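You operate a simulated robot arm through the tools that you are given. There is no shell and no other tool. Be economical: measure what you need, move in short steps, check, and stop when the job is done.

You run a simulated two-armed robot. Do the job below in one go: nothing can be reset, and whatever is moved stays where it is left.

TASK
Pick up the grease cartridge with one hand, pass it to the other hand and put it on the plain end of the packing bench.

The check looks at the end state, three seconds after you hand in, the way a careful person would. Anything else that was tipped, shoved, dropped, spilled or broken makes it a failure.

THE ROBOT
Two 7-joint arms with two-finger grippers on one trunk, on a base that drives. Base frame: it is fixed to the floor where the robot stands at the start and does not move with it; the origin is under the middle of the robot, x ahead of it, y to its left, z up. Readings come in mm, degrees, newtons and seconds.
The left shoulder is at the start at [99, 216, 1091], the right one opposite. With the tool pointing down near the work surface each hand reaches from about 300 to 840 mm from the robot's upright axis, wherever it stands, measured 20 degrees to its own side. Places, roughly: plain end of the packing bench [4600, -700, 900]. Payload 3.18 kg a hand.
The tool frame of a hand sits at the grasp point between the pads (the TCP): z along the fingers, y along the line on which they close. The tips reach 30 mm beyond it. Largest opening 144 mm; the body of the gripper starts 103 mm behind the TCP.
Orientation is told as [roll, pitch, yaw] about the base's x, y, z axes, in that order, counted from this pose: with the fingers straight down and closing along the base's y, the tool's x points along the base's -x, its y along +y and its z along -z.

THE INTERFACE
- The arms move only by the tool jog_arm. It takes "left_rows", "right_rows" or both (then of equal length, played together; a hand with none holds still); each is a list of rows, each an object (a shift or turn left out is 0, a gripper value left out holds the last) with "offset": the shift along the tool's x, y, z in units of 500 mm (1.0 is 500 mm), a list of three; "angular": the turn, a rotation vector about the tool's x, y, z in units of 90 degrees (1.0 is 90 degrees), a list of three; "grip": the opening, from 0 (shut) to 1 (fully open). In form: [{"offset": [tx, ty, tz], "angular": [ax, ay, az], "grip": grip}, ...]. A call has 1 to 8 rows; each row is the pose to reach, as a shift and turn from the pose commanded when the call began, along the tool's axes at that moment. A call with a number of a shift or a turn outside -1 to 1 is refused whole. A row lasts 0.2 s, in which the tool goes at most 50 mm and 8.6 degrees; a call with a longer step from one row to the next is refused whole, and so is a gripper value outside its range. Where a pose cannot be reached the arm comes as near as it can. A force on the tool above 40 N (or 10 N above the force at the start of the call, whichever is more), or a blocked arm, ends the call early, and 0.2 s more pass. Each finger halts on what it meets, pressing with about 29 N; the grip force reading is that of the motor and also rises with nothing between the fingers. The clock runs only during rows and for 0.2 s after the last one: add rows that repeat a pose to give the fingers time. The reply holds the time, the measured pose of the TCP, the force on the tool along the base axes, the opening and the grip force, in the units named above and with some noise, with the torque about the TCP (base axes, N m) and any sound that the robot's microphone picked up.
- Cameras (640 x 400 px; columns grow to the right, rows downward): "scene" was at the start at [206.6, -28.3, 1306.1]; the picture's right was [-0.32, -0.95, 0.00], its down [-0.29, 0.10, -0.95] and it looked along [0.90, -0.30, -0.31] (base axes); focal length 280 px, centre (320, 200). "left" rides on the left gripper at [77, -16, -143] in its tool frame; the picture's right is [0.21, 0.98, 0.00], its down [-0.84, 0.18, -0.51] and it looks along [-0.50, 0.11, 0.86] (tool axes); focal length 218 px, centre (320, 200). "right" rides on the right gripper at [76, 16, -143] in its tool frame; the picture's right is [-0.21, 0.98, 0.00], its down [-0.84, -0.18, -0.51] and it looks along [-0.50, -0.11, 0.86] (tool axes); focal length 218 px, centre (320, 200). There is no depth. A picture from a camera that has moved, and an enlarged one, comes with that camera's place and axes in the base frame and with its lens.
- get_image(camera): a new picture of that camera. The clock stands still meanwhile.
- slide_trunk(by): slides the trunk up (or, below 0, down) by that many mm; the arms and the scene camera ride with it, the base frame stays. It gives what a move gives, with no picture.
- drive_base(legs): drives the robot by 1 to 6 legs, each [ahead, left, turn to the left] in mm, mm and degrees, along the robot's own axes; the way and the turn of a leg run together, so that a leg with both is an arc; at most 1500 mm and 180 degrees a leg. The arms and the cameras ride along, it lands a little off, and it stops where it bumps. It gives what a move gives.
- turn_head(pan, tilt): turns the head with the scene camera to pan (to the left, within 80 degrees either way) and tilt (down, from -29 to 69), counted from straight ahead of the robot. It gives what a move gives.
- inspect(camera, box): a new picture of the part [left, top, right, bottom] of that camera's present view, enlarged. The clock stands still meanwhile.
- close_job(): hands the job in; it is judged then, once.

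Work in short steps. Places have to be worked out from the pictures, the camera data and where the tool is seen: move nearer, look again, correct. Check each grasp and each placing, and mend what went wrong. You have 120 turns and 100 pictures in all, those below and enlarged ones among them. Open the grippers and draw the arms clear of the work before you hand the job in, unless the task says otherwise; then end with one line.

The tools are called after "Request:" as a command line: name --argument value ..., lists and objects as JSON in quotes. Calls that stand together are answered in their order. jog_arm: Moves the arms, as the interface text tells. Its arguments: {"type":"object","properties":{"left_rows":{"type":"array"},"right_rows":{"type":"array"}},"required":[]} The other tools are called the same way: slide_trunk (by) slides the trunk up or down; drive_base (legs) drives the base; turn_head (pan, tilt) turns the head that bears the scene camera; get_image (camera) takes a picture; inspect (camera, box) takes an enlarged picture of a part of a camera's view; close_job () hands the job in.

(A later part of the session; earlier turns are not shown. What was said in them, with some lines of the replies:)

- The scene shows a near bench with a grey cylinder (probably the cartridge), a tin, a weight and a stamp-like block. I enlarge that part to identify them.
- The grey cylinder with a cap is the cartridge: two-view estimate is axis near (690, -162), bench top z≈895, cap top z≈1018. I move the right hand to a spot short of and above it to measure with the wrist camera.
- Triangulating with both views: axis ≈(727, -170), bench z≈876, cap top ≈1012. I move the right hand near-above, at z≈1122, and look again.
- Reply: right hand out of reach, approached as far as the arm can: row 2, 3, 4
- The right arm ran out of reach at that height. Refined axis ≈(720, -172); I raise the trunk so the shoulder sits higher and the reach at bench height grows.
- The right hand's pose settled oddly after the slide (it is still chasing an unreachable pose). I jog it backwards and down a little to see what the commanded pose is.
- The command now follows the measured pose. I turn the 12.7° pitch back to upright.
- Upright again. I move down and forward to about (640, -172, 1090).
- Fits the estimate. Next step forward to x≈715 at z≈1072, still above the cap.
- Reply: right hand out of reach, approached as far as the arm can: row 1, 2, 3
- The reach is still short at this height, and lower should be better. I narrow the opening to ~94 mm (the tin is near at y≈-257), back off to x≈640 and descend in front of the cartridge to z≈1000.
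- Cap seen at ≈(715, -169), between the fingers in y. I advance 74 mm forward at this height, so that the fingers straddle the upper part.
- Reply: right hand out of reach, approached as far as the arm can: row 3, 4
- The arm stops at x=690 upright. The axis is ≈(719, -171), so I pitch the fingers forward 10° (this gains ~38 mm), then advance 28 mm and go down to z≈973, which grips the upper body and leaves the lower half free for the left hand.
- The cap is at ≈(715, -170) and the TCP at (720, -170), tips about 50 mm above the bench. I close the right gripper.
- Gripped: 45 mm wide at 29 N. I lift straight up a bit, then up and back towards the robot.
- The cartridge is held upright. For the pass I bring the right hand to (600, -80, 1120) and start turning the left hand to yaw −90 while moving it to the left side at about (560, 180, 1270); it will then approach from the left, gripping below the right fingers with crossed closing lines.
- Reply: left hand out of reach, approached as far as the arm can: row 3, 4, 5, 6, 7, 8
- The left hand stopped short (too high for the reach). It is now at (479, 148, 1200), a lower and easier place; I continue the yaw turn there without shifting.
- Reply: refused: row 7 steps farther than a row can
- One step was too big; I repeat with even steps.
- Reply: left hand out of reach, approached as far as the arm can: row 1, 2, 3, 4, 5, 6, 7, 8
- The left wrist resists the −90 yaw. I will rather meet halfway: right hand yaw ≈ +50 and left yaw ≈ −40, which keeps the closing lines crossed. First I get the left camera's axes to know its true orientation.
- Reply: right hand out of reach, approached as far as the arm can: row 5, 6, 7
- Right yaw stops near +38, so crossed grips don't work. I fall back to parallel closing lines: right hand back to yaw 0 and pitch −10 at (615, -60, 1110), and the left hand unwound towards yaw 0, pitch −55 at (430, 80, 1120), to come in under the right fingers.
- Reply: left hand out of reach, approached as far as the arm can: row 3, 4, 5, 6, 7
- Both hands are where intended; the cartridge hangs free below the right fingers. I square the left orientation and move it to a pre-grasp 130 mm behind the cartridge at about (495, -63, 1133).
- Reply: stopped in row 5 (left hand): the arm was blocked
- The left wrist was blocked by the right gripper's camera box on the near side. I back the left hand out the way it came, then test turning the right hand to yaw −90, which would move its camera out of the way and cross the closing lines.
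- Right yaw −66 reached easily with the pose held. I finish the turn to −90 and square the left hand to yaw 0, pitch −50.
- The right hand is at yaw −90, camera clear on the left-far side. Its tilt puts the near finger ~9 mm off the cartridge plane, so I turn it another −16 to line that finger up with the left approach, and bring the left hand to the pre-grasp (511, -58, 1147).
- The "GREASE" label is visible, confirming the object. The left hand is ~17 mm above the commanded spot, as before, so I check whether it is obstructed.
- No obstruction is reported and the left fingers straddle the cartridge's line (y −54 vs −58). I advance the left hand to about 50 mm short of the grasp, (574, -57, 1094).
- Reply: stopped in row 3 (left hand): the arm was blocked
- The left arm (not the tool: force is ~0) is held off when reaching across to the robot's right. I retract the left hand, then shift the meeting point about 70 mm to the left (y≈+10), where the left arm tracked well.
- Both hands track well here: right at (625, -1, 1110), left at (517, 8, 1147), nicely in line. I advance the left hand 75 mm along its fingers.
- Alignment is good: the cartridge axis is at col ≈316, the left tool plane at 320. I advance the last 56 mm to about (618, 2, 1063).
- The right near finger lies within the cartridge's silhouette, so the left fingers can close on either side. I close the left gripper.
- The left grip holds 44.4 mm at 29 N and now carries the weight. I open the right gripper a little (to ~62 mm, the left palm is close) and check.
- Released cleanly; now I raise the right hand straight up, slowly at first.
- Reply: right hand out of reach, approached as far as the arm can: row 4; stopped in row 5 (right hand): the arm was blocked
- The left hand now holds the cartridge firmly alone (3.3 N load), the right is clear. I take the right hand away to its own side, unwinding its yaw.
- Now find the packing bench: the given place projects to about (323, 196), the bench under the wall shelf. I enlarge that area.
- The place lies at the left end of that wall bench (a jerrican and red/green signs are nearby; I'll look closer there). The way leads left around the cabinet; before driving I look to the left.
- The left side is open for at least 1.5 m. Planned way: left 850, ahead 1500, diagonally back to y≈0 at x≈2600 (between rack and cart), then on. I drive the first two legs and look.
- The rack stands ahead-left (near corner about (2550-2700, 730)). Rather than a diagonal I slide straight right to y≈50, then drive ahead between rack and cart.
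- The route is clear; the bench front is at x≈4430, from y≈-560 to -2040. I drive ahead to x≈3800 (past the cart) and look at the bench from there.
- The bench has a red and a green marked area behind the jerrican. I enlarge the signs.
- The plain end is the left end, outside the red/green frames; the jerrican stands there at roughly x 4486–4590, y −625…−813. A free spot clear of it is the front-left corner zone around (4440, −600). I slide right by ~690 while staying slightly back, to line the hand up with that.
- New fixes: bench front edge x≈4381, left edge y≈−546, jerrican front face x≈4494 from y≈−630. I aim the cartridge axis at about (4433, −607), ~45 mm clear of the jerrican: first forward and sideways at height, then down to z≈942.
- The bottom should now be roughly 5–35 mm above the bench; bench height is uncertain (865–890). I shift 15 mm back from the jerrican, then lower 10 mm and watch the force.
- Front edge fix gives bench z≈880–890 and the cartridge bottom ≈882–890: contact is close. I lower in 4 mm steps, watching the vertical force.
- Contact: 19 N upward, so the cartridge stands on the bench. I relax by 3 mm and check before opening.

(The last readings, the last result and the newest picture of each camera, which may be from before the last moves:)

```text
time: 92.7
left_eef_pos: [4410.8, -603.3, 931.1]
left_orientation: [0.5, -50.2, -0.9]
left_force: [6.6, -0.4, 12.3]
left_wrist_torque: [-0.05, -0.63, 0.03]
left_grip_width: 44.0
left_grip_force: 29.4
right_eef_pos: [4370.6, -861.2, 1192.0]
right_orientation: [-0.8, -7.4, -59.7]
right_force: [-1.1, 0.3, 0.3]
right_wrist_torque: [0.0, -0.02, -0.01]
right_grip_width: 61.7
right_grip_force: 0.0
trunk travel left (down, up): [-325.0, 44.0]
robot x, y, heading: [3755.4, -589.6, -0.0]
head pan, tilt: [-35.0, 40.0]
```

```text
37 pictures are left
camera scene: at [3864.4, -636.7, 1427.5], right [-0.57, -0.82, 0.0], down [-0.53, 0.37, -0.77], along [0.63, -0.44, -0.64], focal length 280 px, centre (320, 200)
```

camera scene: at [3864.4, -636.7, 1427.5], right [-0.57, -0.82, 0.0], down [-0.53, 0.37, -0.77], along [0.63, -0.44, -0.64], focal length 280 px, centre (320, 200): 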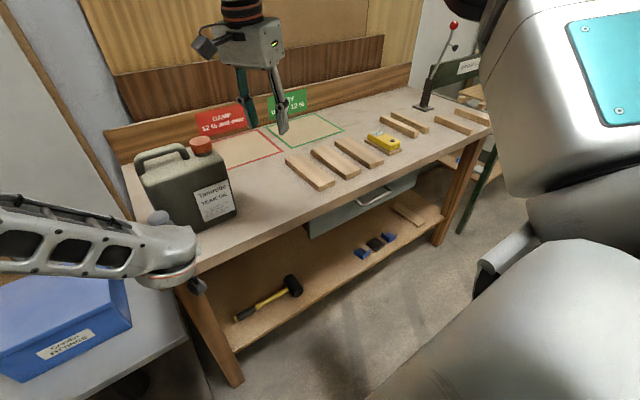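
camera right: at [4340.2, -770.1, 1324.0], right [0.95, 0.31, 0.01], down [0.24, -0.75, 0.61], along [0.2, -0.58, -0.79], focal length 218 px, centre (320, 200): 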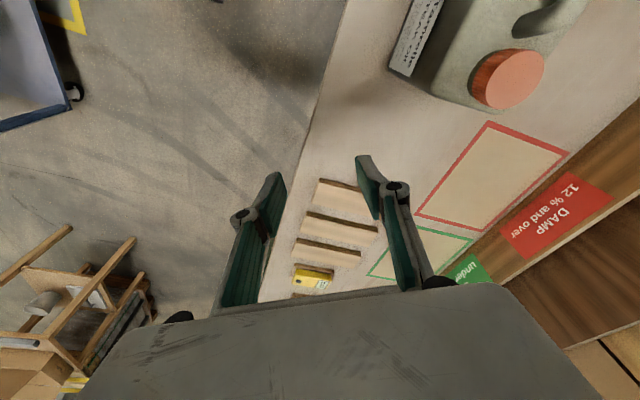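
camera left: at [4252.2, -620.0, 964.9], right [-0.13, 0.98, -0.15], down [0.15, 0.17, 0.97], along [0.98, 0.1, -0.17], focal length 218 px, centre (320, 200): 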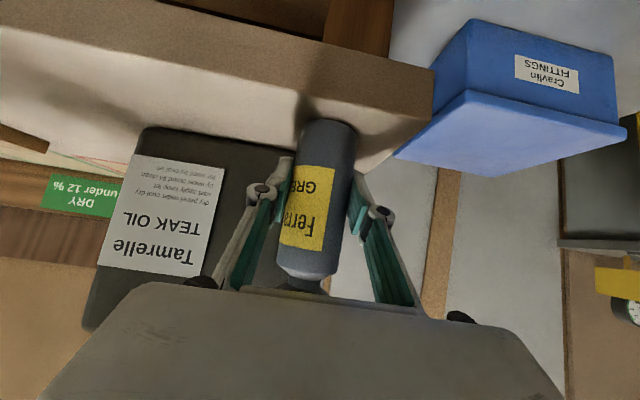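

There's a residual 12 N with the contact at the far bottom edge (torque), i.e. the cartridge leans forward by a degree or so. I raise 1.5 mm and pitch the hand back 1.3° to level it.

Request:
jog_arm --left_rows '[{"offset": [-0.0035, 0, -0.0005], "angular": [0, -0.015, 0]}, {"offset": [-0.0035, 0, -0.0005], "angular": [0, -0.015, 0]}]'

```text
time: 93.3
left_eef_pos: [4410.7, -605.0, 931.0]
left_orientation: [0.7, -51.2, -1.2]
left_force: [-3.1, 0.5, 5.8]
left_wrist_torque: [0.02, -0.06, 0.01]
left_grip_width: 44.1
left_grip_force: 29.1
right_eef_pos: [4371.2, -861.7, 1192.4]
right_orientation: [-0.8, -7.3, -59.7]
right_force: [0.4, -0.1, 0.1]
right_wrist_torque: [0.0, 0.0, 0.01]
right_grip_width: 61.9
right_grip_force: 0.1
trunk travel left (down, up): [-325.0, 44.0]
robot x, y, heading: [3756.5, -589.4, -0.1]
head pan, tilt: [-35.0, 40.0]
```

Better (5.8 N). One more small correction of the same kind.

Request:
jog_arm --left_rows '[{"offset": [-0.001, 0, -0.001], "angular": [0, -0.01, 0]}, {"offset": [-0.001, 0, -0.001], "angular": [0, -0.01, 0]}]'

```text
time: 93.9
left_eef_pos: [4412.8, -604.3, 932.7]
left_orientation: [0.6, -52.2, -1.1]
left_force: [-0.2, 0.7, -3.2]
left_wrist_torque: [-0.03, 0.0, -0.02]
left_grip_width: 44.0
left_grip_force: 28.7
right_eef_pos: [4372.9, -860.0, 1191.6]
right_orientation: [-0.7, -7.3, -59.7]
right_force: [-0.2, 0.4, -0.8]
right_wrist_torque: [0.03, 0.02, -0.01]
right_grip_width: 62.2
right_grip_force: 0.0
trunk travel left (down, up): [-325.0, 44.0]
robot x, y, heading: [3755.3, -587.0, 0.2]
head pan, tilt: [-35.0, 40.0]
```

It is just clear of the surface now. I lower about 1 mm to touch again.

Request:
jog_arm --left_rows '[{"offset": [0.0016, 0, 0.0012]}, {"offset": [0.0016, 0, 0.0012]}]'

```text
time: 94.5
left_eef_pos: [4412.2, -604.5, 931.2]
left_orientation: [0.8, -52.3, -1.0]
left_force: [-1.0, 0.7, -3.6]
left_wrist_torque: [-0.01, 0.03, 0.01]
left_grip_width: 44.0
left_grip_force: 29.5
right_eef_pos: [4372.0, -860.9, 1192.9]
right_orientation: [-0.7, -7.3, -59.7]
right_force: [-0.4, 0.7, 0.7]
right_wrist_torque: [0.0, 0.02, 0.01]
right_grip_width: 61.8
right_grip_force: 0.0
trunk travel left (down, up): [-325.0, 44.0]
robot x, y, heading: [3752.8, -587.0, -0.5]
head pan, tilt: [-35.0, 40.0]
```

Still hanging free; another 1.2 mm down.

Request:
jog_arm --left_rows '[{"offset": [0.0019, 0, 0.0015]}, {"offset": [0.0019, 0, 0.0015]}]'

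```text
time: 95.1
left_eef_pos: [4412.5, -603.9, 930.2]
left_orientation: [0.7, -52.3, -1.0]
left_force: [-0.1, 0.4, -1.2]
left_wrist_torque: [0.0, 0.02, 0.04]
left_grip_width: 44.2
left_grip_force: 29.3
right_eef_pos: [4371.6, -860.9, 1192.4]
right_orientation: [-0.7, -7.3, -59.7]
right_force: [0.3, 1.1, 0.1]
right_wrist_torque: [0.0, 0.0, 0.03]
right_grip_width: 61.9
right_grip_force: 0.0
trunk travel left (down, up): [-325.0, 44.0]
robot x, y, heading: [3755.0, -588.0, 0.1]
head pan, tilt: [-35.0, 40.0]
```

It touches (load mostly off, torque near zero). I open the left fingers in steps to about 70 mm.

Request:
jog_arm --left_rows '[{"grip": 0.33}, {"grip": 0.36}, {"grip": 0.42}, {"grip": 0.5}, {"grip": 0.5}]'

Request:
get_image --camera "left"

```text
time: 96.3
left_eef_pos: [4412.3, -603.3, 931.7]
left_orientation: [0.7, -52.3, -1.1]
left_force: [-0.4, 0.3, -0.1]
left_wrist_torque: [0.01, -0.01, 0.01]
left_grip_width: 71.9
left_grip_force: 0.1
right_eef_pos: [4371.6, -860.7, 1192.2]
right_orientation: [-0.7, -7.2, -59.7]
right_force: [0.7, 0.6, 0.6]
right_wrist_torque: [0.01, -0.01, 0.03]
right_grip_width: 61.9
right_grip_force: 0.0
trunk travel left (down, up): [-325.0, 44.0]
robot x, y, heading: [3754.7, -590.2, -0.0]
head pan, tilt: [-35.0, 40.0]
```

```text
36 pictures are left
camera left: at [4251.9, -620.0, 957.9], right [-0.12, 0.98, -0.16], down [0.12, 0.17, 0.98], along [0.99, 0.1, -0.13], focal length 218 px, centre (320, 200)
```

left: 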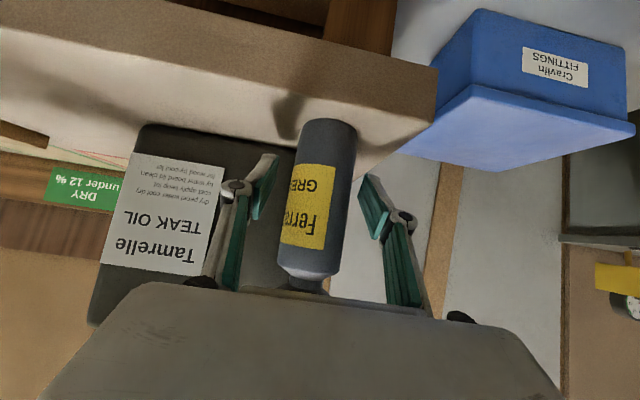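

The cartridge stands on its own. I draw the left hand back along its fingers.

Request:
jog_arm --left_rows '[{"offset": [0, 0, -0.06]}, {"offset": [0, 0, -0.14]}, {"offset": [0, 0, -0.22]}, {"offset": [0, 0, -0.3]}, {"offset": [0, 0, -0.36]}, {"offset": [0, 0, -0.36]}]'

Request:
turn_head --pan -8 --tilt 40

Request:
get_image --camera "scene"

Request:
get_image --camera "left"

```text
time: 97.5
left_eef_pos: [4316.6, -492.5, 1007.4]
left_orientation: [14.6, -52.8, -2.9]
left_force: [0.8, 0.3, 0.1]
left_wrist_torque: [-0.02, 0.04, -0.02]
left_grip_width: 71.9
left_grip_force: 0.1
right_eef_pos: [4372.1, -859.7, 1192.5]
right_orientation: [-0.7, -7.3, -59.7]
right_force: [-0.6, -0.2, -0.7]
right_wrist_torque: [0.0, -0.02, 0.02]
right_grip_width: 62.0
right_grip_force: 0.1
trunk travel left (down, up): [-325.0, 44.0]
robot x, y, heading: [3755.7, -589.0, -0.3]
head pan, tilt: [-35.0, 40.0]
stopped in row 6 (left hand): the arm was blocked; the commanded pose is now the measured one
```

```text
time: 98.4
left_eef_pos: [4316.3, -493.4, 1008.7]
left_orientation: [14.7, -52.9, -3.1]
left_force: [-0.1, 0.1, 0.4]
left_wrist_torque: [0.01, -0.02, 0.03]
left_grip_width: 71.9
left_grip_force: 0.1
right_eef_pos: [4371.2, -860.2, 1191.5]
right_orientation: [-0.7, -7.3, -59.7]
right_force: [0.7, -0.7, -1.2]
right_wrist_torque: [0.0, 0.01, -0.01]
right_grip_width: 61.8
right_grip_force: 0.1
trunk travel left (down, up): [-325.0, 44.0]
robot x, y, heading: [3755.4, -590.2, -0.1]
head pan, tilt: [-8.0, 40.0]
```

```text
35 pictures are left
camera scene: at [3879.5, -599.9, 1427.4], right [-0.14, -0.99, 0.0], down [-0.64, 0.09, -0.77], along [0.76, -0.11, -0.64], focal length 280 px, centre (320, 200)
```

scene: 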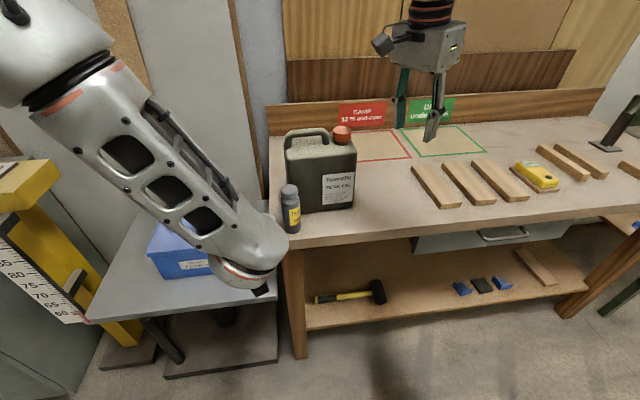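

```text
34 pictures are left
camera left: at [4161.2, -537.4, 1028.8], right [-0.27, 0.96, -0.02], down [0.08, 0.04, 1.0], along [0.96, 0.27, -0.09], focal length 218 px, centre (320, 200)
```

left: 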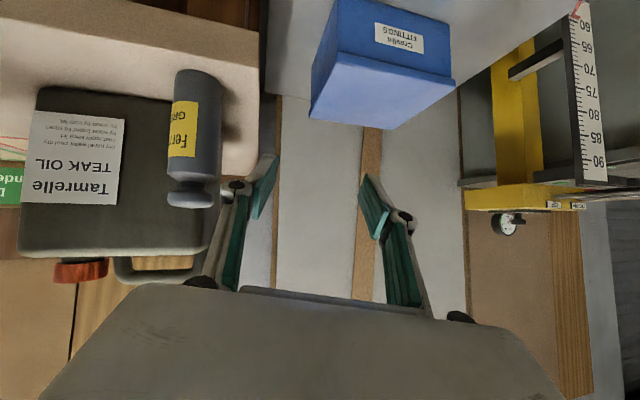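

The left arm veered sideways on the retreat, but the cartridge stands upright next to the jerrican. I enlarge it to verify.

Request:
inspect --camera "scene" --box '[240, 110, 400, 270]'

```text
2.50 times, centred on (320, 190) of scene
camera zoom: at [3879.5, -599.9, 1427.4], right [-0.14, -0.99, 0.0], down [-0.64, 0.09, -0.77], along [0.76, -0.11, -0.64], focal length 701 px, centre (320, 225)
```

zoom: 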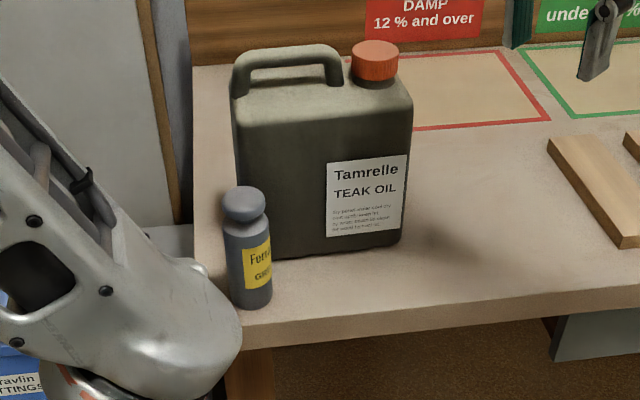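

Upright, on the plain surface, clear of the jerrican. Finally I draw the right hand back off the bench and open it; the left is already clear in front of the bench.

Request:
jog_arm --right_rows '[{"offset": [0.03, -0.057, -0.024], "grip": 0.8}, {"offset": [0.06, -0.115, -0.048], "grip": 1.0}, {"offset": [0.092, -0.172, -0.072], "grip": 1.0}, {"offset": [0.092, -0.172, -0.072], "grip": 1.0}]'

Request:
get_image --camera "scene"

```text
time: 99.4
left_eef_pos: [4317.7, -494.0, 1008.0]
left_orientation: [14.6, -52.9, -3.0]
left_force: [-0.5, -0.4, -0.5]
left_wrist_torque: [0.01, 0.0, 0.0]
left_grip_width: 71.9
left_grip_force: 0.1
right_eef_pos: [4274.1, -860.6, 1221.9]
right_orientation: [-0.9, -7.2, -59.7]
right_force: [0.5, -0.1, -0.4]
right_wrist_torque: [-0.03, 0.05, 0.02]
right_grip_width: 144.2
right_grip_force: 0.0
trunk travel left (down, up): [-325.0, 44.0]
robot x, y, heading: [3755.3, -588.9, -0.2]
head pan, tilt: [-8.0, 40.0]
```

```text
32 pictures are left
camera scene: at [3880.5, -599.7, 1427.3], right [-0.14, -0.99, 0.0], down [-0.64, 0.09, -0.77], along [0.76, -0.11, -0.64], focal length 280 px, centre (320, 200)
```

scene: 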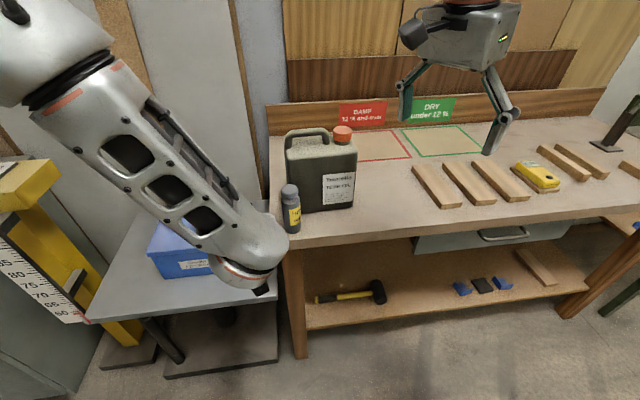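

The cartridge stands steady on the plain end, both grippers are open and clear. I hand the job in.

Request:
close_job

```text
The job is handed in.
```

The grease cartridge was picked up with the right hand, passed in the air to the left, and set upright on the plain end of the packing bench, near the front-left corner, about 2 cm from the edge and clear of the oil jerrican. I saw nothing else tipped, moved or spilled.
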